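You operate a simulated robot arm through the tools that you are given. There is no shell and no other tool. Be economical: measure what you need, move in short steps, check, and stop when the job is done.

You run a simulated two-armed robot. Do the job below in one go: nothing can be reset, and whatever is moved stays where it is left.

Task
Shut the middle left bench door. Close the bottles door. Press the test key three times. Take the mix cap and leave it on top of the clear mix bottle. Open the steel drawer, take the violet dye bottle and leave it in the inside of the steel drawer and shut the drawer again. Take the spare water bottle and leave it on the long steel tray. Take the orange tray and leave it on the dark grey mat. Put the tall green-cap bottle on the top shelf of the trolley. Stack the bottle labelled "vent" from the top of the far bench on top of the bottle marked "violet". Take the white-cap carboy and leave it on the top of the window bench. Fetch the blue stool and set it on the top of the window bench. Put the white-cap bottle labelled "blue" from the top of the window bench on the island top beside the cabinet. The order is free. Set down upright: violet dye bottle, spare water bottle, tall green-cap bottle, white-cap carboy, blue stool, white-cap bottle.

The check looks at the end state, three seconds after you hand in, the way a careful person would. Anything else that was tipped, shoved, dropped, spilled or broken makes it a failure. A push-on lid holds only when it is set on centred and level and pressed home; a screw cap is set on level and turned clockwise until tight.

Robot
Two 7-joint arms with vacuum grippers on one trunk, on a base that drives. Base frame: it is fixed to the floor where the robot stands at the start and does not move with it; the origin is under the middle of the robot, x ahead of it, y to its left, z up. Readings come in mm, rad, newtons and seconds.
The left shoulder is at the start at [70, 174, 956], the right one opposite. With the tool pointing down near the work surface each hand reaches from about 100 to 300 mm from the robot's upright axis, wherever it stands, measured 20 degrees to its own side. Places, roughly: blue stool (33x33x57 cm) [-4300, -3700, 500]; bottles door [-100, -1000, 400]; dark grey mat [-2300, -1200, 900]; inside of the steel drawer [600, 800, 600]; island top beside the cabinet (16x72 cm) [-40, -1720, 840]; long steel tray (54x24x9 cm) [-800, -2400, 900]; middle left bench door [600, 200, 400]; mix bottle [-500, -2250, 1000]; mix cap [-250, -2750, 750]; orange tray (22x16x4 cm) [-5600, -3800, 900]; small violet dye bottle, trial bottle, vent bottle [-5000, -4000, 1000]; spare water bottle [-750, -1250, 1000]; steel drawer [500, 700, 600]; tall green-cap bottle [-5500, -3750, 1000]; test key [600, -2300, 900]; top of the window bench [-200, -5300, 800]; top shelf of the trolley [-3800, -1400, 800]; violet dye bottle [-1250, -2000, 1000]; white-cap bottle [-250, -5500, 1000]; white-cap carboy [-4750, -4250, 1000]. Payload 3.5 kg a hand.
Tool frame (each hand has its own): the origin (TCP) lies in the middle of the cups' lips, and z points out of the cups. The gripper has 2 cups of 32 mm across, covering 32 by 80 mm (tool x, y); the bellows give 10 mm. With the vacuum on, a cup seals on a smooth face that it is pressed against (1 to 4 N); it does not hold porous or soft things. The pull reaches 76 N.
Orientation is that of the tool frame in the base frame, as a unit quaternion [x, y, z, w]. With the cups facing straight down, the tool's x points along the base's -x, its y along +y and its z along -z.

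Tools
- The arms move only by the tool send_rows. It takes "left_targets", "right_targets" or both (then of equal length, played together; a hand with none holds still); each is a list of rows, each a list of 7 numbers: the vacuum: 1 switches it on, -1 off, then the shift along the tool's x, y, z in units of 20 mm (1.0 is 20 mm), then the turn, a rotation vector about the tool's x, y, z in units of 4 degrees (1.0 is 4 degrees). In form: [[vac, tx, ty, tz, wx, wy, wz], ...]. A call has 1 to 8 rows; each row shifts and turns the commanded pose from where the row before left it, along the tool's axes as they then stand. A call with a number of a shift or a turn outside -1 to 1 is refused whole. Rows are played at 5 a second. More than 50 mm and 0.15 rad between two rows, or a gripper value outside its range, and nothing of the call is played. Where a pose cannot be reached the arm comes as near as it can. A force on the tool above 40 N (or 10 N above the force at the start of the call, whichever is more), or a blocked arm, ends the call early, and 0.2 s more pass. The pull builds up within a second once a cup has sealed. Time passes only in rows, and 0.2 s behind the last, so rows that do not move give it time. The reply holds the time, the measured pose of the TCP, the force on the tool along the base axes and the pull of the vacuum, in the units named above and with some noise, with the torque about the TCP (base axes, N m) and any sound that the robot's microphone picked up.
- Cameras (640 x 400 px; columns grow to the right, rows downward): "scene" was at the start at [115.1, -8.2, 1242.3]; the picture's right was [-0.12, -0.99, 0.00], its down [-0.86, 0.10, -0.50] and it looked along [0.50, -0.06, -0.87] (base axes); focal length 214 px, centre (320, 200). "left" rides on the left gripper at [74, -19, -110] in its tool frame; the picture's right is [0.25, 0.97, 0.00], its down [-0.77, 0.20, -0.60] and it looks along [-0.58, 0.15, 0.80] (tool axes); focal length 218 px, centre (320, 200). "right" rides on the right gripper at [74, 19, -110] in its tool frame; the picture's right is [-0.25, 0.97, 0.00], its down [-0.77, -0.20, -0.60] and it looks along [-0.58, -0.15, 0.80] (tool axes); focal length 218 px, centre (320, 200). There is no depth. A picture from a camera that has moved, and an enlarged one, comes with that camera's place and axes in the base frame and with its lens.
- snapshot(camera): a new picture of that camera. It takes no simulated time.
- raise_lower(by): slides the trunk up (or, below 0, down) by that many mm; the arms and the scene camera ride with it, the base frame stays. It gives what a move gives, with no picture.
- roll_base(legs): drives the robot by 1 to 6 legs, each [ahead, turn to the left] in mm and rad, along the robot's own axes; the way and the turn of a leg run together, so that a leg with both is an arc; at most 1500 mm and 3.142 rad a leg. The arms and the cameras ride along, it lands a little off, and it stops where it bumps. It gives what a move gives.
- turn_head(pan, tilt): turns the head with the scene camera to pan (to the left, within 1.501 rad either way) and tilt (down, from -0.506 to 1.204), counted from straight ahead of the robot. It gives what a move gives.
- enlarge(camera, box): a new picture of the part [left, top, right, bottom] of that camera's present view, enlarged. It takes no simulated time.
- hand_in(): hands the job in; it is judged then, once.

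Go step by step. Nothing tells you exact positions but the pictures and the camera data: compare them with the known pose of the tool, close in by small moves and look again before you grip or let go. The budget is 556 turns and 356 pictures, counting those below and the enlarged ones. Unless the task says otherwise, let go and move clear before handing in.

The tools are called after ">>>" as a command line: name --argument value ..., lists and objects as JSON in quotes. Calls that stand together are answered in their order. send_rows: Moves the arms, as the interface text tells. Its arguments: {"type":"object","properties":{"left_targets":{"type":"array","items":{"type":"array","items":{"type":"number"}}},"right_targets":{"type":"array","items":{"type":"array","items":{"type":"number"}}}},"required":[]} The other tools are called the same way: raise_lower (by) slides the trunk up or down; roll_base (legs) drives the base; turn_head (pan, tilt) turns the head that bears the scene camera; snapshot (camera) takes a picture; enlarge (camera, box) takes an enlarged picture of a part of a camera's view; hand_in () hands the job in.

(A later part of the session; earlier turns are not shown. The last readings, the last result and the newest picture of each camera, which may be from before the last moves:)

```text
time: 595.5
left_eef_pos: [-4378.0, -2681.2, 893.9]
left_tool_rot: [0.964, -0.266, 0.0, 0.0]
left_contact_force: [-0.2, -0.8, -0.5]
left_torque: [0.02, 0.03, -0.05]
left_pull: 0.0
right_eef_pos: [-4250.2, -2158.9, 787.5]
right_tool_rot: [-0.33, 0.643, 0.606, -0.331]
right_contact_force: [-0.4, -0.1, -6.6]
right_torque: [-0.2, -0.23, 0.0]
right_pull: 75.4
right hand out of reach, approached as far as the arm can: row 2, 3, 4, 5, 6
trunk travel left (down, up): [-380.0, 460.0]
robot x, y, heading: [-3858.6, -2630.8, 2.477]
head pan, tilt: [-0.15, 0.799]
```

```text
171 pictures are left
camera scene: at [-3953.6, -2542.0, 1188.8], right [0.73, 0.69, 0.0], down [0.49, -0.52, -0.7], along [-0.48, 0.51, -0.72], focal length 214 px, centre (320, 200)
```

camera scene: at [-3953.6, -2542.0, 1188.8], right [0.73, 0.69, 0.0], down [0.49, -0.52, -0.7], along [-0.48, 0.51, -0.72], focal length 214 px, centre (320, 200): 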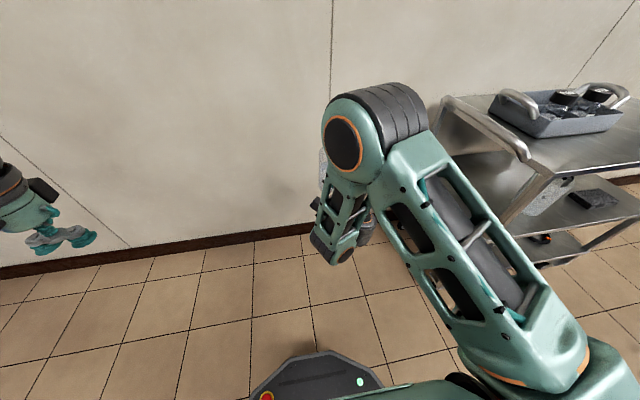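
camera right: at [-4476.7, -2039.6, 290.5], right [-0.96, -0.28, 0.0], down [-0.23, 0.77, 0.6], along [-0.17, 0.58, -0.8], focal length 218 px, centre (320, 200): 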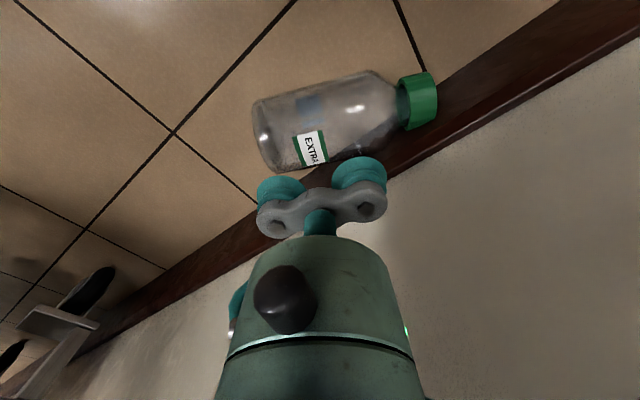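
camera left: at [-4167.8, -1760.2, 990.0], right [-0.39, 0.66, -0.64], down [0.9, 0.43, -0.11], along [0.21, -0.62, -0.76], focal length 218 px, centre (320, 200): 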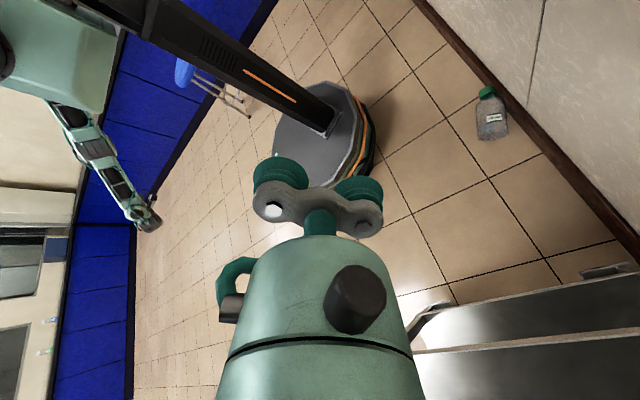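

The bottle is upright in the grip. I raise the trunk and drive to face the trolley's front side.

>>> raise_lower --by 220

>>> roll_base --legs '[[-350, 0], [0, -1.57], [640, 0], [0, 1.57]]'

>>> turn_head --pan -0.1 --tilt 0.6

>>> snapshot --camera "scene"

```text
time: 597.8
left_eef_pos: [-4377.8, -2682.2, 1112.6]
left_tool_rot: [0.964, -0.266, -0.001, 0.0]
left_contact_force: [0.5, 0.5, -0.8]
left_torque: [0.02, 0.01, 0.01]
left_pull: 0.1
right_eef_pos: [-4250.7, -2159.1, 1006.2]
right_tool_rot: [-0.332, 0.643, 0.606, -0.329]
right_contact_force: [0.8, -0.5, -5.8]
right_torque: [-0.17, -0.23, -0.03]
right_pull: 75.4
trunk travel left (down, up): [-600.0, 240.0]
robot x, y, heading: [-3857.1, -2630.9, 2.474]
head pan, tilt: [-0.15, 0.799]
```

```text
time: 610.9
left_eef_pos: [-3709.3, -2395.3, 1113.5]
left_tool_rot: [0.963, -0.268, -0.001, 0.001]
left_contact_force: [0.3, -0.5, -0.1]
left_torque: [-0.02, 0.03, 0.03]
left_pull: 0.0
right_eef_pos: [-3578.5, -1871.6, 1006.0]
right_tool_rot: [-0.331, 0.643, 0.608, -0.329]
right_contact_force: [0.5, -0.2, -7.0]
right_torque: [-0.2, -0.26, -0.07]
right_pull: 75.2
trunk travel left (down, up): [-600.0, 240.0]
robot x, y, heading: [-3189.5, -2343.9, 2.474]
head pan, tilt: [-0.15, 0.799]
```

```text
time: 611.6
left_eef_pos: [-3708.9, -2393.9, 1113.4]
left_tool_rot: [0.963, -0.268, -0.001, 0.0]
left_contact_force: [0.5, -0.9, -0.7]
left_torque: [0.01, 0.05, -0.03]
left_pull: 0.0
right_eef_pos: [-3577.1, -1869.8, 1005.5]
right_tool_rot: [-0.328, 0.644, 0.608, -0.328]
right_contact_force: [-0.2, -0.1, -6.7]
right_torque: [-0.19, -0.25, -0.01]
right_pull: 75.5
trunk travel left (down, up): [-600.0, 240.0]
robot x, y, heading: [-3185.7, -2344.6, 2.474]
head pan, tilt: [-0.099, 0.6]
```

```text
170 pictures are left
camera scene: at [-3293.3, -2253.3, 1425.6], right [0.69, 0.72, 0.0], down [0.41, -0.39, -0.82], along [-0.59, 0.57, -0.57], focal length 214 px, centre (320, 200)
```

scene: 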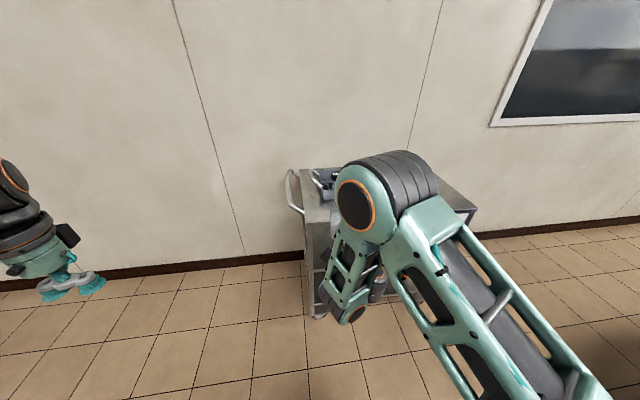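

>>> snapshot --camera "left"

>>> snapshot --camera "right"

```text
169 pictures are left
camera left: at [-3636.7, -2417.0, 1223.7], right [-0.28, -0.96, 0.0], down [-0.76, 0.23, 0.61], along [-0.58, 0.17, -0.8], focal length 218 px, centre (320, 200)
```

left: 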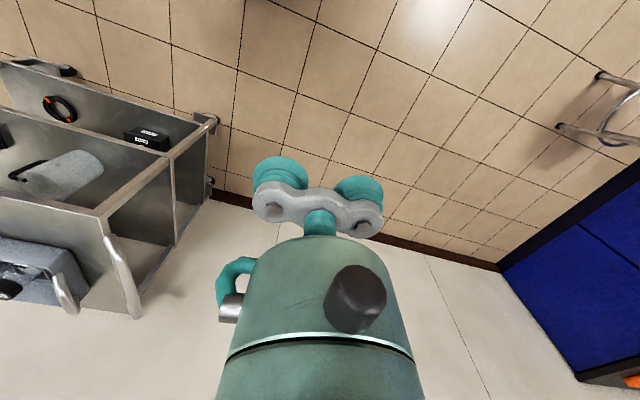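

```text
168 pictures are left
camera right: at [-3530.7, -1991.8, 1031.8], right [0.12, 0.25, 0.96], down [0.94, 0.28, -0.19], along [-0.32, 0.93, -0.21], focal length 218 px, centre (320, 200)
```

right: 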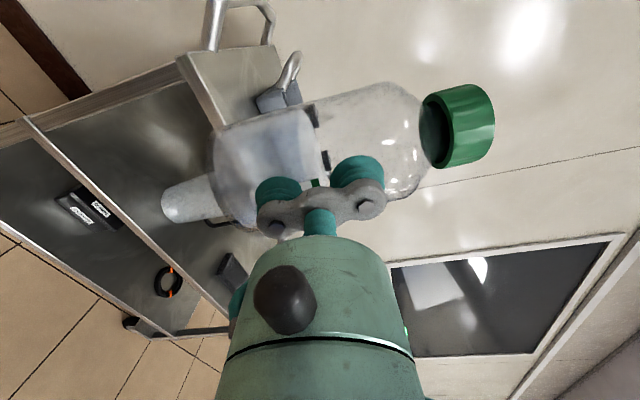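

The trolley's front-left corner is at [-3812,-1797] and the grey bin leaves a 150 mm strip along the front. I level the bottle, shift 25 mm right and drive in.

>>> send_rows --right_targets '[[1, -0.62, 0, 0, -0.7, 0, 0], [1, -0.62, 0, 0, 0, 0, 0], [1, 0, 0, 0, 0, 0, 0]]'

>>> roll_base --legs '[[220, 0.007]]'

>>> snapshot --camera "right"

>>> snapshot --camera "left"

```text
time: 612.4
left_eef_pos: [-3708.8, -2395.4, 1113.3]
left_tool_rot: [0.963, -0.268, -0.001, 0.0]
left_contact_force: [0.5, 0.7, 0.1]
left_torque: [-0.01, 0.02, 0.04]
left_pull: 0.0
right_eef_pos: [-3582.8, -1850.8, 1011.6]
right_tool_rot: [-0.323, 0.63, 0.622, -0.336]
right_contact_force: [-0.3, 0.6, -5.8]
right_torque: [-0.24, -0.26, -0.04]
right_pull: 75.7
right hand out of reach, approached as far as the arm can: row 1
trunk travel left (down, up): [-600.0, 240.0]
robot x, y, heading: [-3192.2, -2348.0, 2.474]
head pan, tilt: [-0.099, 0.6]
```

```text
time: 614.1
left_eef_pos: [-3880.7, -2261.4, 1113.5]
left_tool_rot: [0.964, -0.266, -0.001, 0.001]
left_contact_force: [0.5, 0.6, 0.8]
left_torque: [0.02, -0.04, 0.02]
left_pull: 0.0
right_eef_pos: [-3757.9, -1716.2, 1011.4]
right_tool_rot: [-0.324, 0.629, 0.621, -0.337]
right_contact_force: [0.3, 0.7, -6.7]
right_torque: [-0.22, -0.29, -0.01]
right_pull: 75.5
trunk travel left (down, up): [-600.0, 240.0]
robot x, y, heading: [-3358.1, -2206.1, 2.476]
head pan, tilt: [-0.099, 0.6]
```

```text
167 pictures are left
camera right: at [-3708.8, -1839.1, 1032.4], right [0.15, 0.23, 0.96], down [0.93, 0.29, -0.22], along [-0.33, 0.93, -0.17], focal length 218 px, centre (320, 200)
```

right: 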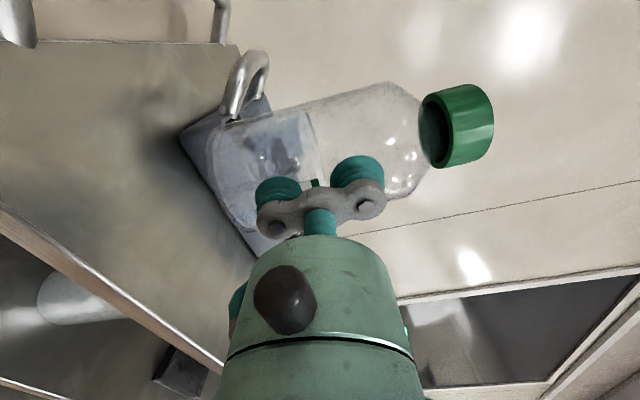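

```text
166 pictures are left
camera left: at [-3808.9, -2284.0, 1223.7], right [-0.28, -0.96, 0.0], down [-0.76, 0.22, 0.61], along [-0.58, 0.17, -0.8], focal length 218 px, centre (320, 200)
```

left: 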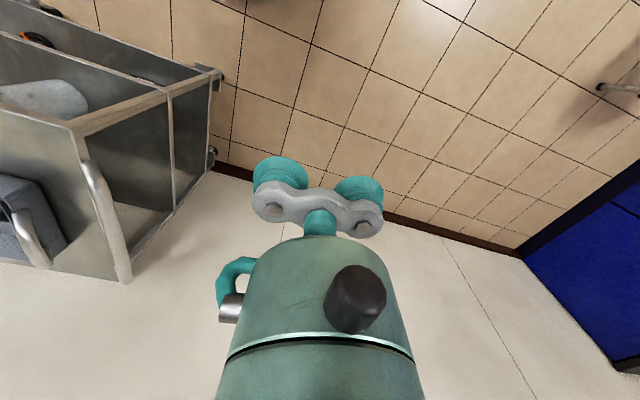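

Bottle level; I move 25 mm further in and lower it along tool −y.

>>> roll_base --legs '[[25, 0]]'

>>> send_rows --right_targets '[[1, 0, -1, 0, 0, 0, 0], [1, 0, -1, 0, 0, 0, 0], [1, 0, -1, 0, 0, 0, 0], [1, 0, -1, 0, 0, 0, 0], [1, 0, -1, 0, 0, 0, 0], [1, 0, 0, 0, 0, 0, 0]]'

>>> snapshot --camera "right"

>>> snapshot --camera "scene"

```text
time: 614.9
left_eef_pos: [-3898.6, -2247.2, 1114.8]
left_tool_rot: [0.964, -0.265, -0.002, -0.001]
left_contact_force: [-0.3, 0.4, -0.4]
left_torque: [0.01, 0.03, 0.0]
left_pull: 0.0
right_eef_pos: [-3775.7, -1702.4, 1013.7]
right_tool_rot: [-0.323, 0.628, 0.622, -0.337]
right_contact_force: [0.1, -0.1, -5.3]
right_torque: [-0.21, -0.26, 0.01]
right_pull: 75.5
trunk travel left (down, up): [-600.0, 240.0]
robot x, y, heading: [-3377.8, -2196.8, 2.478]
head pan, tilt: [-0.099, 0.6]
```

```text
time: 616.3
left_eef_pos: [-3901.6, -2245.2, 1113.7]
left_tool_rot: [0.964, -0.266, -0.001, -0.001]
left_contact_force: [0.1, -0.2, 0.0]
left_torque: [-0.01, 0.03, 0.0]
left_pull: 0.0
right_eef_pos: [-3805.8, -1689.3, 922.4]
right_tool_rot: [-0.326, 0.631, 0.619, -0.337]
right_contact_force: [-0.7, -0.6, -3.2]
right_torque: [-0.03, -0.11, 0.01]
right_pull: 75.6
right hand out of reach, approached as far as the arm can: row 1, 2, 3, 4, 5
trunk travel left (down, up): [-600.0, 240.0]
robot x, y, heading: [-3381.6, -2196.1, 2.479]
head pan, tilt: [-0.099, 0.6]
```

```text
165 pictures are left
camera right: at [-3756.1, -1811.4, 944.1], right [0.15, 0.23, 0.96], down [0.93, 0.29, -0.21], along [-0.33, 0.93, -0.17], focal length 218 px, centre (320, 200)
```

right: 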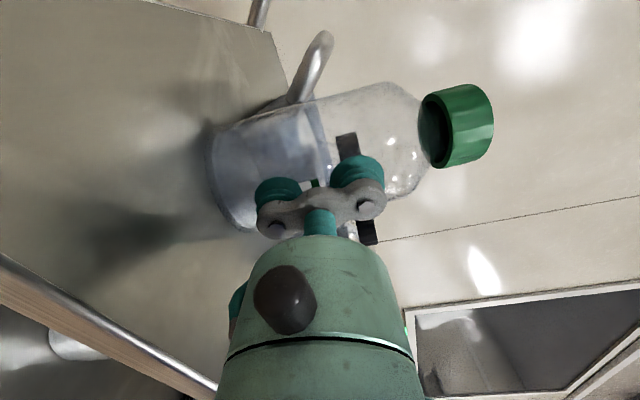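

```text
164 pictures are left
camera scene: at [-3485.5, -2103.7, 1425.7], right [0.69, 0.72, 0.0], down [0.41, -0.39, -0.82], along [-0.6, 0.57, -0.57], focal length 214 px, centre (320, 200)
```

scene: 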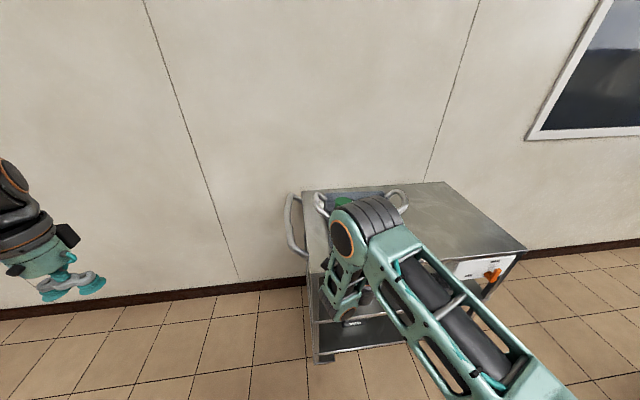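

The arm slid forward when lowering; I back the base 30 mm and lower with the trunk instead.

>>> roll_base --legs '[[-32, 0]]'

>>> raise_lower --by -35

>>> snapshot --camera "right"

```text
time: 617.1
left_eef_pos: [-3876.2, -2264.8, 1113.1]
left_tool_rot: [0.964, -0.265, -0.001, 0.0]
left_contact_force: [-0.3, -0.7, 0.5]
left_torque: [0.02, 0.02, 0.01]
left_pull: 0.0
right_eef_pos: [-3780.7, -1708.2, 920.9]
right_tool_rot: [-0.326, 0.631, 0.618, -0.336]
right_contact_force: [0.0, -0.2, -6.2]
right_torque: [-0.19, -0.23, -0.02]
right_pull: 75.1
trunk travel left (down, up): [-600.0, 240.0]
robot x, y, heading: [-3359.6, -2214.7, 2.479]
head pan, tilt: [-0.099, 0.6]
```

```text
time: 617.9
left_eef_pos: [-3873.2, -2269.1, 1079.0]
left_tool_rot: [0.964, -0.266, -0.003, 0.0]
left_contact_force: [-0.1, -0.8, 0.0]
left_torque: [-0.04, 0.02, 0.02]
left_pull: 0.0
right_eef_pos: [-3778.6, -1711.4, 891.0]
right_tool_rot: [-0.324, 0.629, 0.621, -0.337]
right_contact_force: [1.7, -0.8, 24.9]
right_torque: [-0.19, -0.18, -0.05]
right_pull: 75.5
trunk travel left (down, up): [-565.0, 275.0]
robot x, y, heading: [-3356.7, -2216.0, 2.481]
head pan, tilt: [-0.099, 0.6]
```

```text
163 pictures are left
camera right: at [-3729.0, -1832.7, 911.6], right [0.15, 0.23, 0.96], down [0.93, 0.29, -0.22], along [-0.33, 0.93, -0.17], focal length 218 px, centre (320, 200)
```

right: 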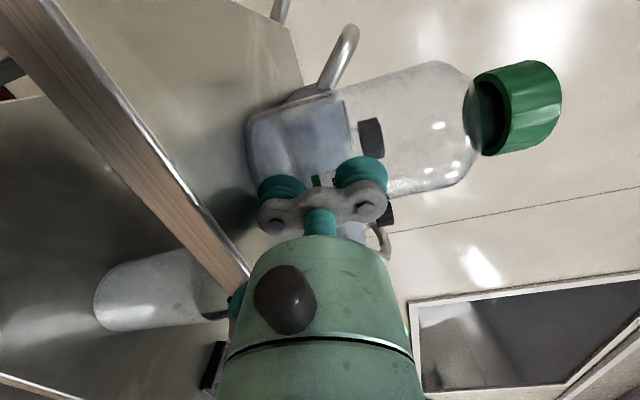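

The bottle base is on the shelf. Ease the load, release and withdraw straight back.

>>> raise_lower --by 4

>>> send_rows --right_targets '[[-1, 0, 0, 0, 0, 0, 0], [-1, 0, 0, 0, 0, 0, 0], [-1, 0, 0, 0, 0, 0, 0], [-1, 0, 0, 0, 0, 0, 0], [-1, 0, 0, -0.2, 0, 0, 0], [-1, 0, 0, -0.4, 0, 0, 0], [-1, 0, 0, -0.5, 0, 0, 0]]'

>>> snapshot --camera "right"

```text
time: 618.5
left_eef_pos: [-3874.6, -2266.9, 1082.6]
left_tool_rot: [0.964, -0.266, -0.002, 0.0]
left_contact_force: [1.1, -0.1, -0.5]
left_torque: [-0.04, 0.0, 0.03]
left_pull: 0.1
right_eef_pos: [-3779.3, -1710.7, 891.1]
right_tool_rot: [-0.325, 0.632, 0.618, -0.336]
right_contact_force: [2.7, -1.5, 7.9]
right_torque: [-0.1, -0.33, -0.07]
right_pull: 75.7
trunk travel left (down, up): [-569.0, 271.0]
robot x, y, heading: [-3355.1, -2215.8, 2.478]
head pan, tilt: [-0.099, 0.6]
```

```text
time: 620.0
left_eef_pos: [-3875.8, -2266.1, 1082.3]
left_tool_rot: [0.964, -0.266, -0.001, -0.001]
left_contact_force: [0.4, -0.4, 0.1]
left_torque: [-0.01, -0.02, 0.03]
left_pull: 0.1
right_eef_pos: [-3779.5, -1709.4, 891.2]
right_tool_rot: [-0.326, 0.631, 0.618, -0.336]
right_contact_force: [0.7, -0.4, -0.1]
right_torque: [-0.03, -0.02, -0.03]
right_pull: 0.0
right hand out of reach, approached as far as the arm can: row 5, 6, 7
trunk travel left (down, up): [-569.0, 271.0]
robot x, y, heading: [-3358.9, -2213.9, 2.477]
head pan, tilt: [-0.099, 0.6]
```

```text
162 pictures are left
camera right: at [-3730.5, -1831.1, 912.8], right [0.15, 0.23, 0.96], down [0.93, 0.29, -0.21], along [-0.33, 0.93, -0.17], focal length 218 px, centre (320, 200)
```

right: 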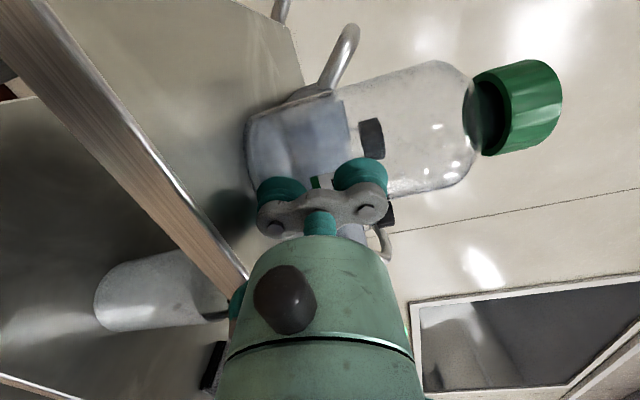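

Released and the bottle stands. Now back the base straight away.

>>> roll_base --legs '[[-60, 0], [-340, 0]]'

>>> snapshot --camera "left"

>>> snapshot --camera "right"

```text
time: 622.8
left_eef_pos: [-3560.6, -2511.7, 1082.2]
left_tool_rot: [0.964, -0.264, -0.002, -0.001]
left_contact_force: [-0.3, 1.0, 0.4]
left_torque: [0.01, -0.03, 0.0]
left_pull: 0.1
right_eef_pos: [-3466.3, -1954.3, 890.9]
right_tool_rot: [-0.326, 0.631, 0.618, -0.337]
right_contact_force: [-0.5, 0.6, -0.2]
right_torque: [0.0, 0.02, -0.04]
right_pull: 0.0
trunk travel left (down, up): [-569.0, 271.0]
robot x, y, heading: [-3039.3, -2462.1, 2.477]
head pan, tilt: [-0.099, 0.6]
```

```text
161 pictures are left
camera left: at [-3488.3, -2534.7, 1193.0], right [-0.28, -0.96, 0.0], down [-0.76, 0.22, 0.61], along [-0.58, 0.17, -0.79], focal length 218 px, centre (320, 200)
```

left: 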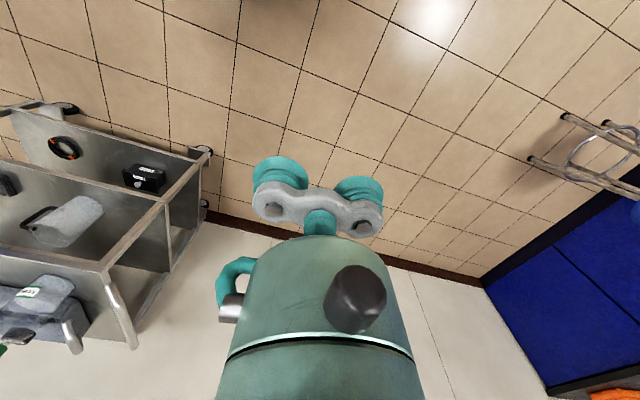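

```text
160 pictures are left
camera right: at [-3417.2, -2076.7, 913.0], right [0.15, 0.23, 0.96], down [0.93, 0.3, -0.21], along [-0.33, 0.93, -0.17], focal length 218 px, centre (320, 200)
```

right: 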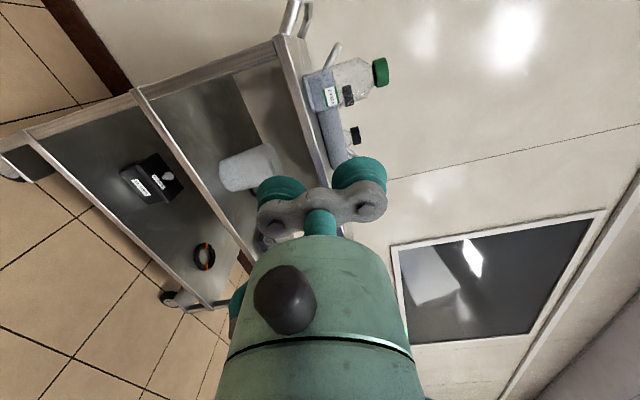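

The green-cap bottle stands upright on the trolley's top shelf. I bring the right tool back to pointing down.

>>> send_rows --right_targets '[[-1, 0, 0, 0, 1, 0, 0], [-1, 0, 0, 0, 1, 0, 0], [-1, 0, 0, 0, 1, 0, 0], [-1, 0, 0, 0, 1, 0, 0], [-1, 0, 0, 0, 1, 0, 0], [-1, 0, 0, 0, 1, 0, 0], [-1, 0, 0, 0, 1, 0, 0], [-1, 0, 0, 0, 1, 0, 0]]'

>>> send_rows --right_targets '[[-1, 0, 0, 0, 1, 0, 0], [-1, 0, 0, 0, 1, 0, 0], [-1, 0, 0, 0, 1, 0, 0], [-1, 0, 0, 0, 1, 0, 0], [-1, 0, 0, 0, 1, 0, 0], [-1, 0, 0, 0, 1, 0, 0], [-1, 0, 0, 0, 1, 0, 0], [-1, 0, 0, 0, 1, 0, 0]]'

>>> send_rows --right_targets '[[-1, 0, 0, 0, 1, 0, 0], [-1, 0, 0, 0, 1, 0, 0], [-1, 0, 0, 0, 1, 0, 0], [-1, 0, 0, 0, 1, 0, 0], [-1, 0, 0, 0, 1, 0, 0], [-1, 0, 0, 0, 1, 0, 0], [-1, 0, 0, -1, 0, 0, 0], [-1, 0, 0, -1, 0, 0, 0]]'

```text
time: 624.6
left_eef_pos: [-3560.1, -2511.4, 1082.8]
left_tool_rot: [0.965, -0.264, -0.002, 0.001]
left_contact_force: [0.9, -0.4, -0.3]
left_torque: [0.0, 0.01, 0.0]
left_pull: 0.0
right_eef_pos: [-3465.6, -1955.2, 891.4]
right_tool_rot: [-0.407, 0.777, 0.419, -0.234]
right_contact_force: [-0.2, -0.3, 0.4]
right_torque: [0.0, 0.03, 0.03]
right_pull: 0.1
trunk travel left (down, up): [-569.0, 271.0]
robot x, y, heading: [-3040.5, -2457.4, 2.481]
head pan, tilt: [-0.099, 0.6]
```

```text
time: 626.4
left_eef_pos: [-3562.6, -2511.3, 1083.0]
left_tool_rot: [0.965, -0.264, -0.002, 0.0]
left_contact_force: [-0.2, 0.4, 0.5]
left_torque: [0.01, 0.02, 0.01]
left_pull: 0.0
right_eef_pos: [-3467.2, -1954.1, 891.6]
right_tool_rot: [-0.456, 0.862, 0.189, -0.114]
right_contact_force: [0.3, 0.7, -0.4]
right_torque: [0.03, -0.02, -0.04]
right_pull: 0.1
trunk travel left (down, up): [-569.0, 271.0]
robot x, y, heading: [-3038.6, -2458.8, 2.476]
head pan, tilt: [-0.099, 0.6]
```

```text
time: 628.2
left_eef_pos: [-3561.2, -2512.1, 1083.1]
left_tool_rot: [0.965, -0.264, -0.003, -0.001]
left_contact_force: [0.5, 0.6, -0.4]
left_torque: [-0.01, 0.03, -0.01]
left_pull: 0.0
right_eef_pos: [-3464.9, -1954.3, 932.8]
right_tool_rot: [-0.469, 0.883, 0.006, -0.016]
right_contact_force: [0.9, 0.8, -0.4]
right_torque: [-0.01, -0.02, 0.02]
right_pull: 0.1
trunk travel left (down, up): [-569.0, 271.0]
robot x, y, heading: [-3037.8, -2457.0, 2.483]
head pan, tilt: [-0.099, 0.6]
```

Next, the orange tray. I retract the right hand and drive back towards the far bench's right end, well clear of the wall and stool.

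>>> send_rows --right_targets '[[-1, 0.07, -1, -0.5, 0, 0, 0], [-1, 0.07, -1, -0.5, 0, 0, 0], [-1, 0.07, -1, -0.5, 0, 0, 0], [-1, 0.07, -1, -0.5, 0, 0, 0], [-1, 0.07, -1, -0.5, 0, 0, 0], [-1, 0.07, -1, -0.5, 0, 0, 0], [-1, 0.07, -1, -0.5, 0, 0, 0], [-1, 0.07, -1, -0.5, 0, 0, 0]]'

>>> send_rows --right_targets '[[-1, 0.07, -1, 0, 0, 0, -1], [-1, 0.07, -1, 0, 0, 0, -1], [-1, 0.07, -1, 0, 0, 0, -1], [-1, 0, 0, 0, 0, 0, -1], [-1, 0, 0, 0, 0, 0, -1], [-1, 0, 0, 0, 0, 0, -1], [-1, 0, 0, 0, 0, 0, -1], [-1, 0, 0, 0, 0, 0, -1]]'

>>> roll_base --legs '[[0, 0.994], [1400, 0]]'

>>> turn_head --pan 0.3 --tilt 0.4

>>> snapshot --camera "scene"

```text
time: 630.0
left_eef_pos: [-3560.5, -2511.6, 1083.1]
left_tool_rot: [0.964, -0.264, -0.002, -0.001]
left_contact_force: [-0.4, 0.4, -0.1]
left_torque: [0.0, -0.04, 0.0]
left_pull: 0.2
right_eef_pos: [-3335.6, -2054.7, 1007.4]
right_tool_rot: [-0.469, 0.883, 0.008, -0.016]
right_contact_force: [-0.3, 0.0, -0.1]
right_torque: [0.0, 0.02, -0.02]
right_pull: 0.0
trunk travel left (down, up): [-569.0, 271.0]
robot x, y, heading: [-3042.3, -2460.5, 2.477]
head pan, tilt: [-0.099, 0.6]
```

```text
time: 631.8
left_eef_pos: [-3560.9, -2511.1, 1082.5]
left_tool_rot: [0.965, -0.264, -0.002, 0.0]
left_contact_force: [-0.5, 0.3, 0.1]
left_torque: [0.01, 0.01, 0.01]
left_pull: 0.0
right_eef_pos: [-3288.0, -2086.3, 1005.1]
right_tool_rot: [-0.695, 0.719, 0.01, -0.014]
right_contact_force: [-0.2, 0.1, 0.6]
right_torque: [0.0, 0.01, 0.01]
right_pull: 0.0
trunk travel left (down, up): [-569.0, 271.0]
robot x, y, heading: [-3042.2, -2460.2, 2.487]
head pan, tilt: [-0.099, 0.6]
```

```text
time: 641.4
left_eef_pos: [-4605.9, -3391.4, 1082.2]
left_tool_rot: [0.973, 0.231, -0.002, 0.001]
left_contact_force: [-0.7, -0.3, 0.5]
left_torque: [0.03, 0.02, -0.01]
left_pull: 0.1
right_eef_pos: [-4817.7, -2931.6, 1005.4]
right_tool_rot: [0.955, -0.297, -0.003, 0.017]
right_contact_force: [0.2, -0.3, 0.3]
right_torque: [0.0, 0.03, -0.03]
right_pull: 0.1
trunk travel left (down, up): [-569.0, 271.0]
robot x, y, heading: [-4372.4, -2924.8, -2.798]
head pan, tilt: [-0.099, 0.6]
```

```text
time: 642.2
left_eef_pos: [-4606.3, -3390.6, 1081.9]
left_tool_rot: [0.973, 0.232, -0.001, 0.0]
left_contact_force: [0.4, 0.8, -0.1]
left_torque: [0.05, 0.03, 0.01]
left_pull: 0.0
right_eef_pos: [-4817.4, -2929.8, 1004.7]
right_tool_rot: [0.955, -0.298, -0.003, 0.017]
right_contact_force: [0.8, 0.5, -0.5]
right_torque: [-0.01, 0.0, 0.0]
right_pull: 0.0
trunk travel left (down, up): [-569.0, 271.0]
robot x, y, heading: [-4374.0, -2919.9, -2.802]
head pan, tilt: [0.3, 0.4]
```

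```text
159 pictures are left
camera scene: at [-4493.9, -2996.9, 1412.9], right [-0.6, 0.8, 0.0], down [0.31, 0.23, -0.92], along [-0.74, -0.55, -0.39], focal length 214 px, centre (320, 200)
```

scene: 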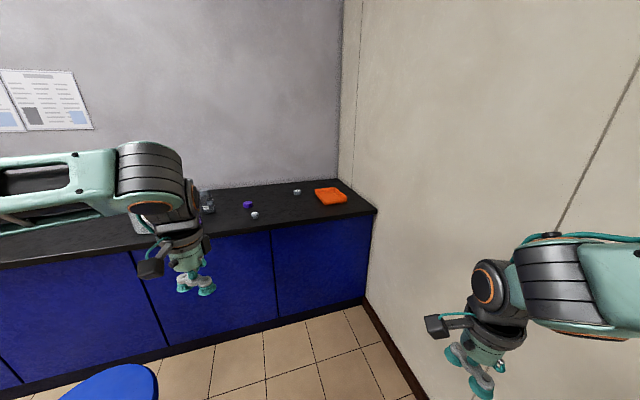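

>>> roll_base --legs '[[0, 0.319], [770, 0], [0, 0.42]]'

>>> turn_head --pan -0.4 --tilt 0.7

>>> snapshot --camera "scene"

>>> snapshot --camera "right"

```text
time: 648.7
left_eef_pos: [-4839.8, -3901.1, 1082.9]
left_tool_rot: [0.824, 0.567, -0.001, 0.001]
left_contact_force: [0.6, -0.6, 0.2]
left_torque: [0.01, -0.01, -0.02]
left_pull: 0.1
right_eef_pos: [-5307.5, -3704.4, 1005.2]
right_tool_rot: [0.998, 0.068, 0.004, 0.017]
right_contact_force: [-0.9, 0.0, -0.1]
right_torque: [0.03, 0.02, 0.02]
right_pull: 0.0
trunk travel left (down, up): [-569.0, 271.0]
robot x, y, heading: [-4978.9, -3396.8, -2.053]
head pan, tilt: [0.3, 0.4]
```

```text
time: 649.7
left_eef_pos: [-4840.9, -3900.7, 1081.9]
left_tool_rot: [0.823, 0.568, -0.001, 0.002]
left_contact_force: [1.2, -0.4, 0.3]
left_torque: [0.01, 0.01, 0.05]
left_pull: 0.0
right_eef_pos: [-5306.6, -3703.8, 1005.0]
right_tool_rot: [0.998, 0.068, 0.004, 0.018]
right_contact_force: [0.1, -0.4, -0.8]
right_torque: [-0.01, -0.01, 0.02]
right_pull: 0.0
trunk travel left (down, up): [-569.0, 271.0]
robot x, y, heading: [-4983.4, -3393.6, -2.06]
head pan, tilt: [-0.4, 0.7]
```

```text
158 pictures are left
camera scene: at [-5071.3, -3496.5, 1386.1], right [-0.63, 0.78, 0.0], down [0.5, 0.41, -0.77], along [-0.59, -0.48, -0.64], focal length 214 px, centre (320, 200)
```

scene: 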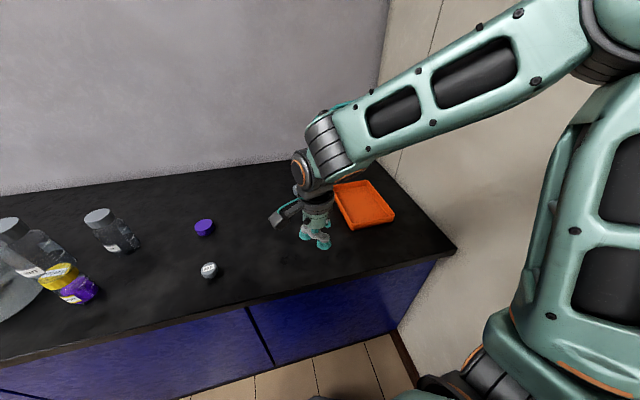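

```text
157 pictures are left
camera right: at [-5232.6, -3709.2, 1116.3], right [-0.12, -0.99, 0.03], down [-0.8, 0.12, 0.59], along [-0.59, 0.05, -0.8], focal length 218 px, centre (320, 200)
```

right: 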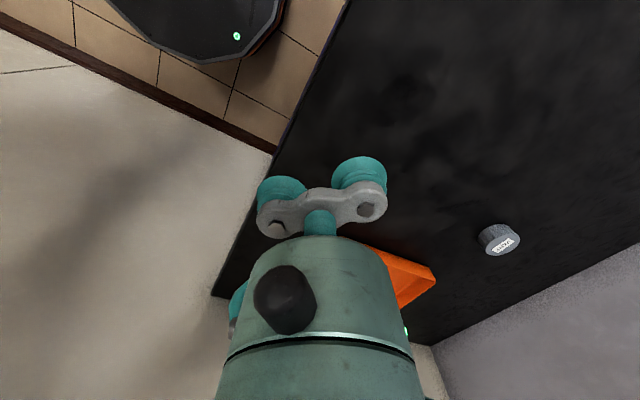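

The stack still stands. The orange tray's centre is about [-5630,-3752], long side pointing into the bench. I'll suck its inner floor a little near-left of centre with the right arm, watching the wall.

>>> roll_base --legs '[[40, 0]]'

>>> send_rows --right_targets '[[-1, -1, -0.1, 0, 0.52, -0.08, 0], [-1, -1, -0.1, 0, 0, 0, 0], [-1, -1, -0.1, 0, 0, 0, 0], [-1, -1, -0.1, 0, 0, 0, 0], [-1, -1, -0.1, 0, 0, 0, 0], [-1, -1, -0.1, 0, 0, 0, 0], [-1, -1, -0.1, 0, 0, 0, 0], [-1, -1, -0.1, 0, 0, 0, 0]]'

>>> snapshot --camera "right"

>>> snapshot --camera "scene"

```text
time: 650.6
left_eef_pos: [-4857.4, -3934.1, 1082.5]
left_tool_rot: [0.823, 0.568, -0.003, 0.002]
left_contact_force: [-0.5, -0.2, 0.4]
left_torque: [-0.02, -0.02, 0.0]
left_pull: 0.1
right_eef_pos: [-5323.5, -3737.9, 1006.9]
right_tool_rot: [0.997, 0.068, 0.003, 0.018]
right_contact_force: [-0.7, 0.6, -0.3]
right_torque: [-0.01, -0.01, 0.03]
right_pull: 0.1
trunk travel left (down, up): [-569.0, 271.0]
robot x, y, heading: [-5001.4, -3428.8, -2.058]
head pan, tilt: [-0.4, 0.7]
```

```text
time: 652.4
left_eef_pos: [-4858.9, -3935.7, 1082.3]
left_tool_rot: [0.823, 0.568, -0.001, 0.001]
left_contact_force: [-0.7, 1.1, -1.0]
left_torque: [0.0, 0.0, 0.04]
left_pull: 0.1
right_eef_pos: [-5486.7, -3744.4, 1004.8]
right_tool_rot: [0.998, 0.068, 0.0, -0.001]
right_contact_force: [0.0, -0.2, 0.0]
right_torque: [-0.02, 0.0, 0.03]
right_pull: 0.0
trunk travel left (down, up): [-569.0, 271.0]
robot x, y, heading: [-5000.2, -3429.6, -2.056]
head pan, tilt: [-0.4, 0.7]
```

```text
156 pictures are left
camera right: at [-5411.7, -3753.9, 1115.1], right [-0.12, -0.99, 0.0], down [-0.79, 0.09, 0.6], along [-0.6, 0.07, -0.8], focal length 218 px, centre (320, 200)
```

right: 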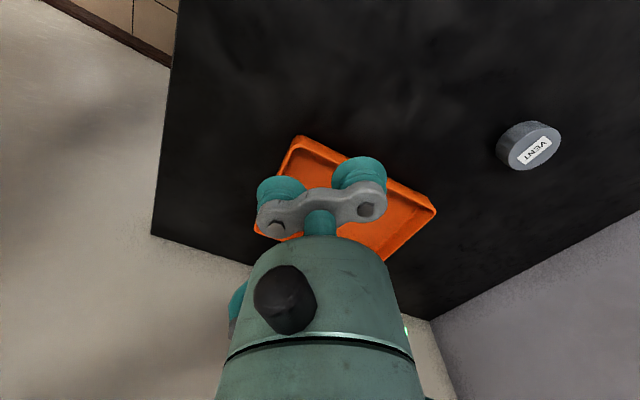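

```text
155 pictures are left
camera scene: at [-5090.7, -3531.5, 1386.0], right [-0.63, 0.78, 0.0], down [0.5, 0.41, -0.76], along [-0.59, -0.48, -0.64], focal length 214 px, centre (320, 200)
```

scene: 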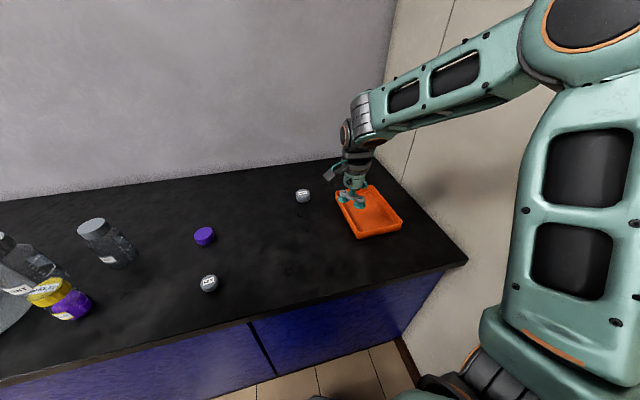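

Elbow clear of the wall. Moving over the tray's floor, then descending with vacuum.

>>> send_rows --right_targets '[[-1, -0.875, -0.15, 0, 0, 0, 0], [-1, -0.875, -0.15, 0, 0, 0, 0], [-1, -0.875, -0.15, 0, 0, 0, 0], [-1, -0.875, -0.15, 0, 0, 0, 0], [-1, -0.875, -0.15, 1, 0, 0, 0], [-1, -0.875, -0.15, 1, 0, 0, 0], [-1, 0, 0, 1, 0, 0, 0], [-1, 0, 0, 0, 0, 0, 0]]'

>>> snapshot --camera "right"

>>> enlarge --camera "scene" --box '[300, 130, 440, 260]'

```text
time: 654.2
left_eef_pos: [-4857.1, -3936.7, 1081.8]
left_tool_rot: [0.823, 0.568, -0.001, 0.001]
left_contact_force: [0.7, 0.0, -0.2]
left_torque: [-0.03, 0.0, -0.01]
left_pull: 0.0
right_eef_pos: [-5592.4, -3740.6, 945.9]
right_tool_rot: [0.998, 0.069, 0.0, -0.001]
right_contact_force: [-0.8, -0.4, -0.2]
right_torque: [-0.03, 0.01, 0.02]
right_pull: 0.1
trunk travel left (down, up): [-569.0, 271.0]
robot x, y, heading: [-4997.2, -3431.0, -2.057]
head pan, tilt: [-0.4, 0.7]
```

```text
154 pictures are left
camera right: at [-5517.5, -3750.4, 1055.5], right [-0.12, -0.99, 0.0], down [-0.79, 0.09, 0.61], along [-0.6, 0.07, -0.8], focal length 218 px, centre (320, 200)
```

right: 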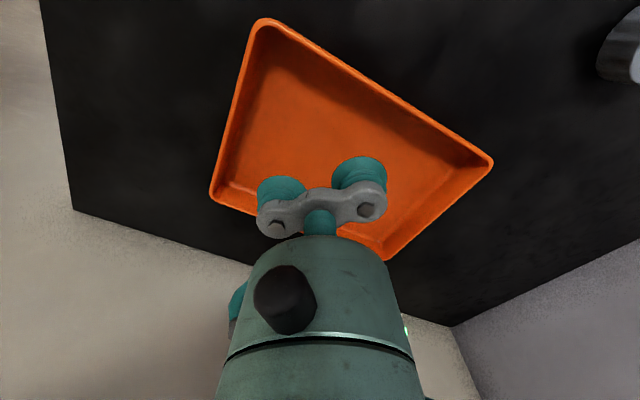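

```text
3.08 times, centred on (370, 195) of scene
camera zoom: at [-5089.9, -3531.2, 1386.1], right [-0.63, 0.78, 0.0], down [0.5, 0.41, -0.77], along [-0.59, -0.48, -0.64], focal length 660 px, centre (166, 215)
```

zoom: 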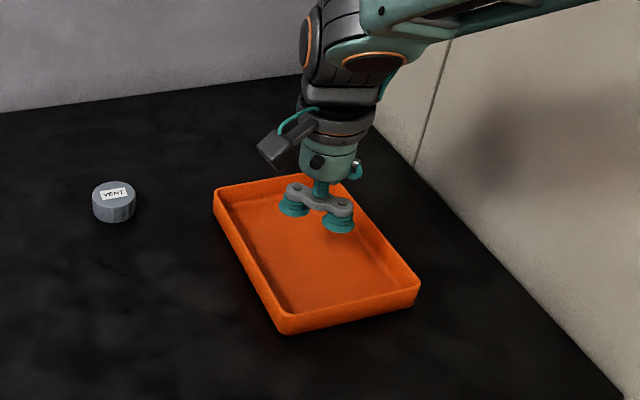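

>>> send_rows --right_targets '[[1, 0, 0, 1, 0, 0, 0], [1, 0, 0, 1, 0, 0, 0], [1, 0, 0, 1, 0, 0, 0], [1, 0, 0, 0.7, 0, 0, 0], [1, 0, 0, 0.4, 0, 0, 0], [1, 0, 0, 0.4, 0, 0, 0], [1, 0, 0, 0.3, 0, 0, 0], [1, 0, 0, 0, 0, 0, 0]]'

```text
time: 656.0
left_eef_pos: [-4856.5, -3935.2, 1083.3]
left_tool_rot: [0.823, 0.568, -0.002, 0.002]
left_contact_force: [-0.7, 0.4, 0.0]
left_torque: [0.01, -0.01, 0.05]
left_pull: 0.1
right_eef_pos: [-5592.1, -3740.9, 852.9]
right_tool_rot: [0.998, 0.068, -0.003, 0.001]
right_contact_force: [-9.7, -0.8, 29.2]
right_torque: [0.16, -0.26, 0.4]
right_pull: 75.6
trunk travel left (down, up): [-569.0, 271.0]
robot x, y, heading: [-4998.7, -3433.1, -2.056]
head pan, tilt: [-0.4, 0.7]
```

Sealed. Lift and back away from the bench.

>>> send_rows --right_targets '[[1, 0, 0, -0.5, 0, 0, 0], [1, 0, 0, -1, 0, 0, 0], [1, 0, 0, -1, 0, 0, 0], [1, 0, 0, -1, 0, 0, 0], [1, 0, 0, -1, 0, 0, 0], [1, 0, 0, -1, 0, 0, 0], [1, 0, 0, -1, 0, 0, 0], [1, 0, 0, -1, 0, 0, 0]]'

>>> send_rows --right_targets '[[1, 1, 0, -0.5, 0, 0, 0], [1, 1, 0, -0.5, 0, 0, 0], [1, 1, 0, -0.5, 0, 0, 0], [1, 1, 0, -0.5, 0, 0, 0], [1, 1, 0, 0, 0, 0, 0], [1, 1, 0, 0, 0, 0, 0], [1, 1, 0, 0, 0, 0, 0], [1, 1, 0, 0, 0, 0, 0]]'

>>> roll_base --legs '[[-500, 0]]'

>>> send_rows --right_targets '[[1, 1, -0.3, 0, 0, 0, 0], [1, 1, -0.3, 0, 0, 0, 0], [1, 1, -0.3, 0, 0, 0, 0], [1, 1, -0.3, 0, 0, 0, 0], [1, 1, -0.3, 0, 0, 0, 0], [1, 0, 0, 0, 0, 0, 0]]'

>>> snapshot --camera "scene"

```text
time: 657.8
left_eef_pos: [-4858.1, -3935.6, 1082.8]
left_tool_rot: [0.823, 0.568, -0.002, 0.001]
left_contact_force: [0.3, 0.1, -0.1]
left_torque: [-0.01, 0.0, -0.03]
left_pull: 0.1
right_eef_pos: [-5591.5, -3742.0, 999.6]
right_tool_rot: [0.998, 0.068, 0.0, -0.002]
right_contact_force: [0.7, 0.9, -2.0]
right_torque: [0.07, -0.05, 0.01]
right_pull: 75.0
trunk travel left (down, up): [-569.0, 271.0]
robot x, y, heading: [-4999.7, -3435.1, -2.055]
head pan, tilt: [-0.4, 0.7]
```

```text
time: 659.6
left_eef_pos: [-4858.3, -3937.0, 1082.7]
left_tool_rot: [0.823, 0.569, -0.001, 0.001]
left_contact_force: [0.9, -0.1, 0.6]
left_torque: [0.01, 0.0, -0.01]
left_pull: 0.0
right_eef_pos: [-5432.9, -3719.4, 1039.9]
right_tool_rot: [0.998, 0.068, -0.001, -0.001]
right_contact_force: [-0.7, -0.2, -1.5]
right_torque: [0.03, -0.09, 0.0]
right_pull: 75.0
trunk travel left (down, up): [-569.0, 271.0]
robot x, y, heading: [-4995.7, -3430.4, -2.058]
head pan, tilt: [-0.4, 0.7]
```

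```text
time: 662.6
left_eef_pos: [-4623.6, -3494.3, 1082.6]
left_tool_rot: [0.823, 0.569, -0.001, 0.001]
left_contact_force: [0.5, -0.2, 0.1]
left_torque: [0.01, -0.01, 0.02]
left_pull: 0.2
right_eef_pos: [-5198.4, -3278.7, 1038.6]
right_tool_rot: [0.998, 0.069, 0.0, 0.0]
right_contact_force: [0.6, 0.8, -2.4]
right_torque: [0.04, -0.08, 0.0]
right_pull: 75.7
trunk travel left (down, up): [-569.0, 271.0]
robot x, y, heading: [-4765.2, -2988.9, -2.052]
head pan, tilt: [-0.4, 0.7]
```

```text
time: 664.0
left_eef_pos: [-4624.1, -3495.7, 1082.7]
left_tool_rot: [0.822, 0.569, -0.001, 0.001]
left_contact_force: [0.5, 0.7, 0.1]
left_torque: [0.03, 0.01, -0.01]
left_pull: 0.0
right_eef_pos: [-5104.9, -3234.9, 1039.9]
right_tool_rot: [0.998, 0.069, 0.0, 0.0]
right_contact_force: [-0.6, 0.3, -3.0]
right_torque: [0.01, -0.07, -0.02]
right_pull: 75.5
trunk travel left (down, up): [-569.0, 271.0]
robot x, y, heading: [-4768.4, -2991.1, -2.058]
head pan, tilt: [-0.4, 0.7]
```

```text
152 pictures are left
camera scene: at [-4856.3, -3090.4, 1386.1], right [-0.63, 0.77, 0.0], down [0.5, 0.41, -0.76], along [-0.59, -0.48, -0.64], focal length 214 px, centre (320, 200)
```

scene: 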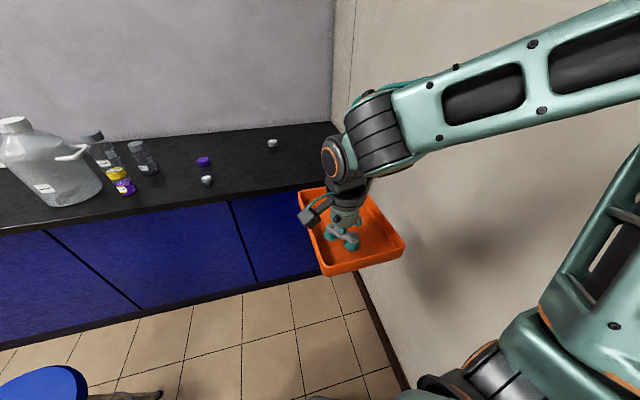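

The tray is held. I choose a path away from wall, stool and trolley to the island's near end, where the mat lies.

>>> roll_base --legs '[[0, 2.283], [1300, 0], [0, 0.782], [800, 0]]'

>>> turn_head --pan 0.0 --tilt 0.4

>>> snapshot --camera "scene"

```text
time: 681.8
left_eef_pos: [-3175.7, -1511.5, 1083.7]
left_tool_rot: [-0.538, 0.843, 0.0, 0.002]
left_contact_force: [-0.2, -0.1, 0.0]
left_torque: [0.01, -0.02, -0.01]
left_pull: 0.0
right_eef_pos: [-2717.4, -1804.5, 1039.8]
right_tool_rot: [-0.033, 0.999, -0.001, -0.001]
right_contact_force: [-0.3, -0.4, -2.5]
right_torque: [-0.05, 0.09, 0.0]
right_pull: 75.7
trunk travel left (down, up): [-569.0, 271.0]
robot x, y, heading: [-3072.7, -2022.1, 1.011]
head pan, tilt: [-0.4, 0.7]
```

```text
time: 682.7
left_eef_pos: [-3175.9, -1510.8, 1081.8]
left_tool_rot: [-0.538, 0.843, 0.001, 0.001]
left_contact_force: [0.3, -0.2, -0.4]
left_torque: [0.01, 0.0, -0.03]
left_pull: 0.1
right_eef_pos: [-2717.0, -1804.7, 1039.0]
right_tool_rot: [-0.032, 0.999, -0.001, 0.0]
right_contact_force: [-0.1, 0.3, -3.0]
right_torque: [-0.04, 0.09, -0.02]
right_pull: 75.8
trunk travel left (down, up): [-569.0, 271.0]
robot x, y, heading: [-3067.9, -2019.0, 1.007]
head pan, tilt: [0.0, 0.4]
```

```text
151 pictures are left
camera scene: at [-2997.7, -1902.2, 1412.9], right [0.85, -0.53, 0.0], down [-0.21, -0.33, -0.92], along [0.49, 0.78, -0.39], focal length 214 px, centre (320, 200)
```

scene: 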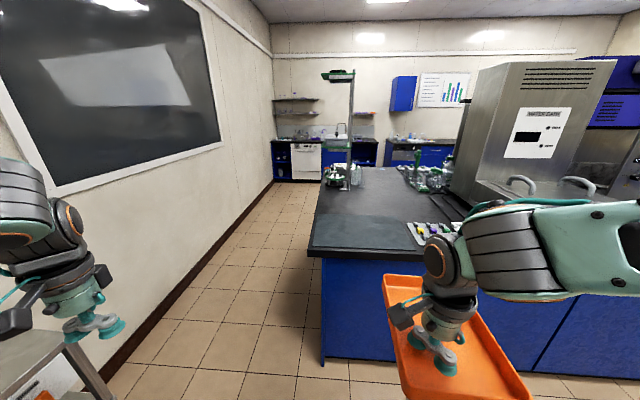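

>>> enlarge --camera "scene" --box '[300, 160, 460, 280]'

```text
3.33 times, centred on (380, 220) of scene
camera zoom: at [-2997.7, -1902.2, 1412.9], right [0.85, -0.53, 0.0], down [-0.21, -0.33, -0.92], along [0.49, 0.78, -0.39], focal length 715 px, centre (120, 133)
```

zoom: 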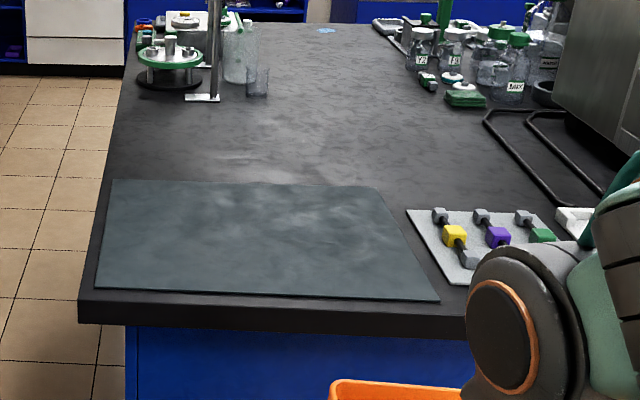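

The mat's centre is at about [-2321,-1207]. I drive up and square to the island end.

>>> roll_base --legs '[[500, 0], [0, -0.1]]'

>>> turn_head --pan -0.3 --tilt 0.7

>>> snapshot --camera "scene"

```text
time: 686.2
left_eef_pos: [-2860.4, -1078.7, 1082.8]
left_tool_rot: [-0.496, 0.868, 0.001, 0.002]
left_contact_force: [-0.1, -0.8, 0.5]
left_torque: [0.0, 0.01, 0.01]
left_pull: 0.0
right_eef_pos: [-2432.0, -1415.1, 1039.1]
right_tool_rot: [0.017, 1.0, -0.001, 0.0]
right_contact_force: [0.7, 0.5, -2.7]
right_torque: [-0.06, 0.12, -0.03]
right_pull: 75.3
trunk travel left (down, up): [-569.0, 271.0]
robot x, y, heading: [-2805.0, -1597.1, 0.913]
head pan, tilt: [0.0, 0.4]
```

```text
time: 687.0
left_eef_pos: [-2860.6, -1078.6, 1081.8]
left_tool_rot: [-0.496, 0.868, 0.001, 0.001]
left_contact_force: [0.6, 0.2, 0.0]
left_torque: [-0.01, 0.01, -0.02]
left_pull: 0.1
right_eef_pos: [-2433.4, -1415.5, 1039.6]
right_tool_rot: [0.016, 1.0, -0.001, 0.001]
right_contact_force: [0.3, 0.3, -2.5]
right_torque: [-0.06, 0.11, -0.01]
right_pull: 75.7
trunk travel left (down, up): [-569.0, 271.0]
robot x, y, heading: [-2807.3, -1602.6, 0.916]
head pan, tilt: [-0.3, 0.7]
```

```text
149 pictures are left
camera scene: at [-2708.1, -1509.9, 1386.2], right [0.58, -0.82, 0.0], down [-0.53, -0.37, -0.77], along [0.63, 0.44, -0.64], focal length 214 px, centre (320, 200)
```

scene: 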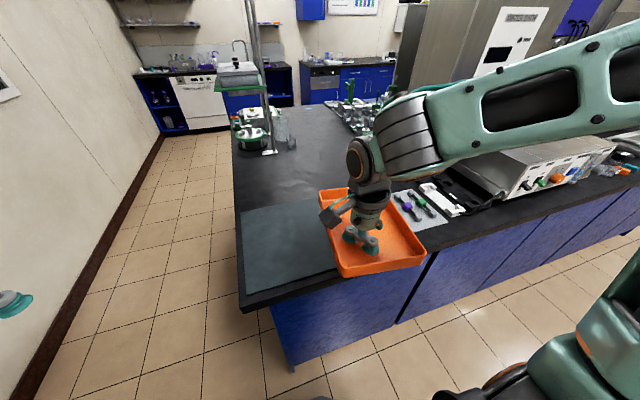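

Mat confirmed. Move the tray over its centre and lower.

>>> send_rows --right_targets '[[1, -0.35, 0.96, 0, 0, 0, 0], [1, -0.35, 0.96, 0, 0, 0, 0], [1, -0.35, 0.96, 0, 0, 0, 0], [1, -0.35, 0.96, 0, 0, 0, 0], [1, -0.35, 0.96, 0, 0, 0, 0], [1, -0.35, 0.96, 0, 0, 0, 0], [1, -0.35, 0.96, 0, 0, 0, 0], [1, -0.35, 0.96, 0, 0, 0, 0]]'

>>> send_rows --right_targets '[[1, -0.35, 0.96, 0, 0, 0, 0], [1, -0.35, 0.96, 0, 0, 0, 0], [1, 0, 0, 1, 0, 0, 0], [1, 0, 0, 1, 0, 0, 0], [1, 0, 0, 1, 0, 0, 0], [1, 0, 0, 1, 0, 0, 0], [1, 0, 0, 1, 0, 0, 0], [1, 0, 0, 1, 0, 0, 0]]'

>>> enlarge --camera "scene" --box '[200, 130, 460, 320]'

```text
time: 688.8
left_eef_pos: [-2860.8, -1078.1, 1083.0]
left_tool_rot: [-0.496, 0.868, 0.0, 0.0]
left_contact_force: [0.4, 0.7, -0.2]
left_torque: [-0.01, 0.0, -0.03]
left_pull: 0.0
right_eef_pos: [-2370.4, -1262.8, 1039.5]
right_tool_rot: [0.018, 1.0, -0.002, 0.001]
right_contact_force: [-0.4, -0.5, -2.3]
right_torque: [-0.04, 0.17, 0.02]
right_pull: 75.3
trunk travel left (down, up): [-569.0, 271.0]
robot x, y, heading: [-2809.0, -1596.5, 0.907]
head pan, tilt: [-0.3, 0.7]
```

```text
time: 690.6
left_eef_pos: [-2859.2, -1079.2, 1082.5]
left_tool_rot: [-0.497, 0.868, 0.001, 0.0]
left_contact_force: [0.4, -0.9, 0.2]
left_torque: [0.02, -0.02, 0.01]
left_pull: 0.0
right_eef_pos: [-2354.6, -1226.8, 919.3]
right_tool_rot: [0.016, 1.0, -0.001, 0.001]
right_contact_force: [0.2, 0.5, -1.4]
right_torque: [-0.01, 0.12, 0.01]
right_pull: 75.6
trunk travel left (down, up): [-569.0, 271.0]
robot x, y, heading: [-2809.1, -1597.6, 0.915]
head pan, tilt: [-0.3, 0.7]
```

```text
2.11 times, centred on (330, 225) of scene
camera zoom: at [-2707.3, -1509.6, 1386.0], right [0.57, -0.82, 0.0], down [-0.53, -0.37, -0.76], along [0.63, 0.44, -0.64], focal length 452 px, centre (299, 147)
```

zoom: 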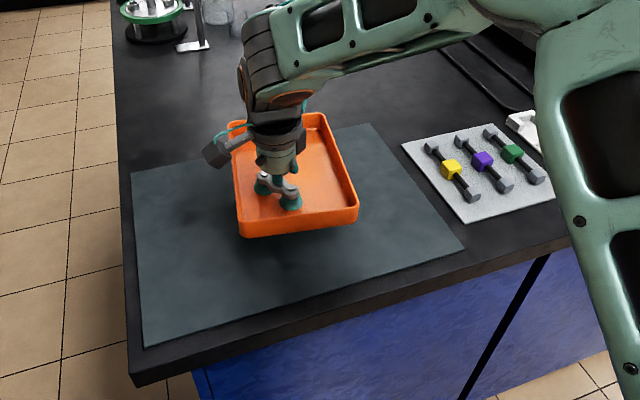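

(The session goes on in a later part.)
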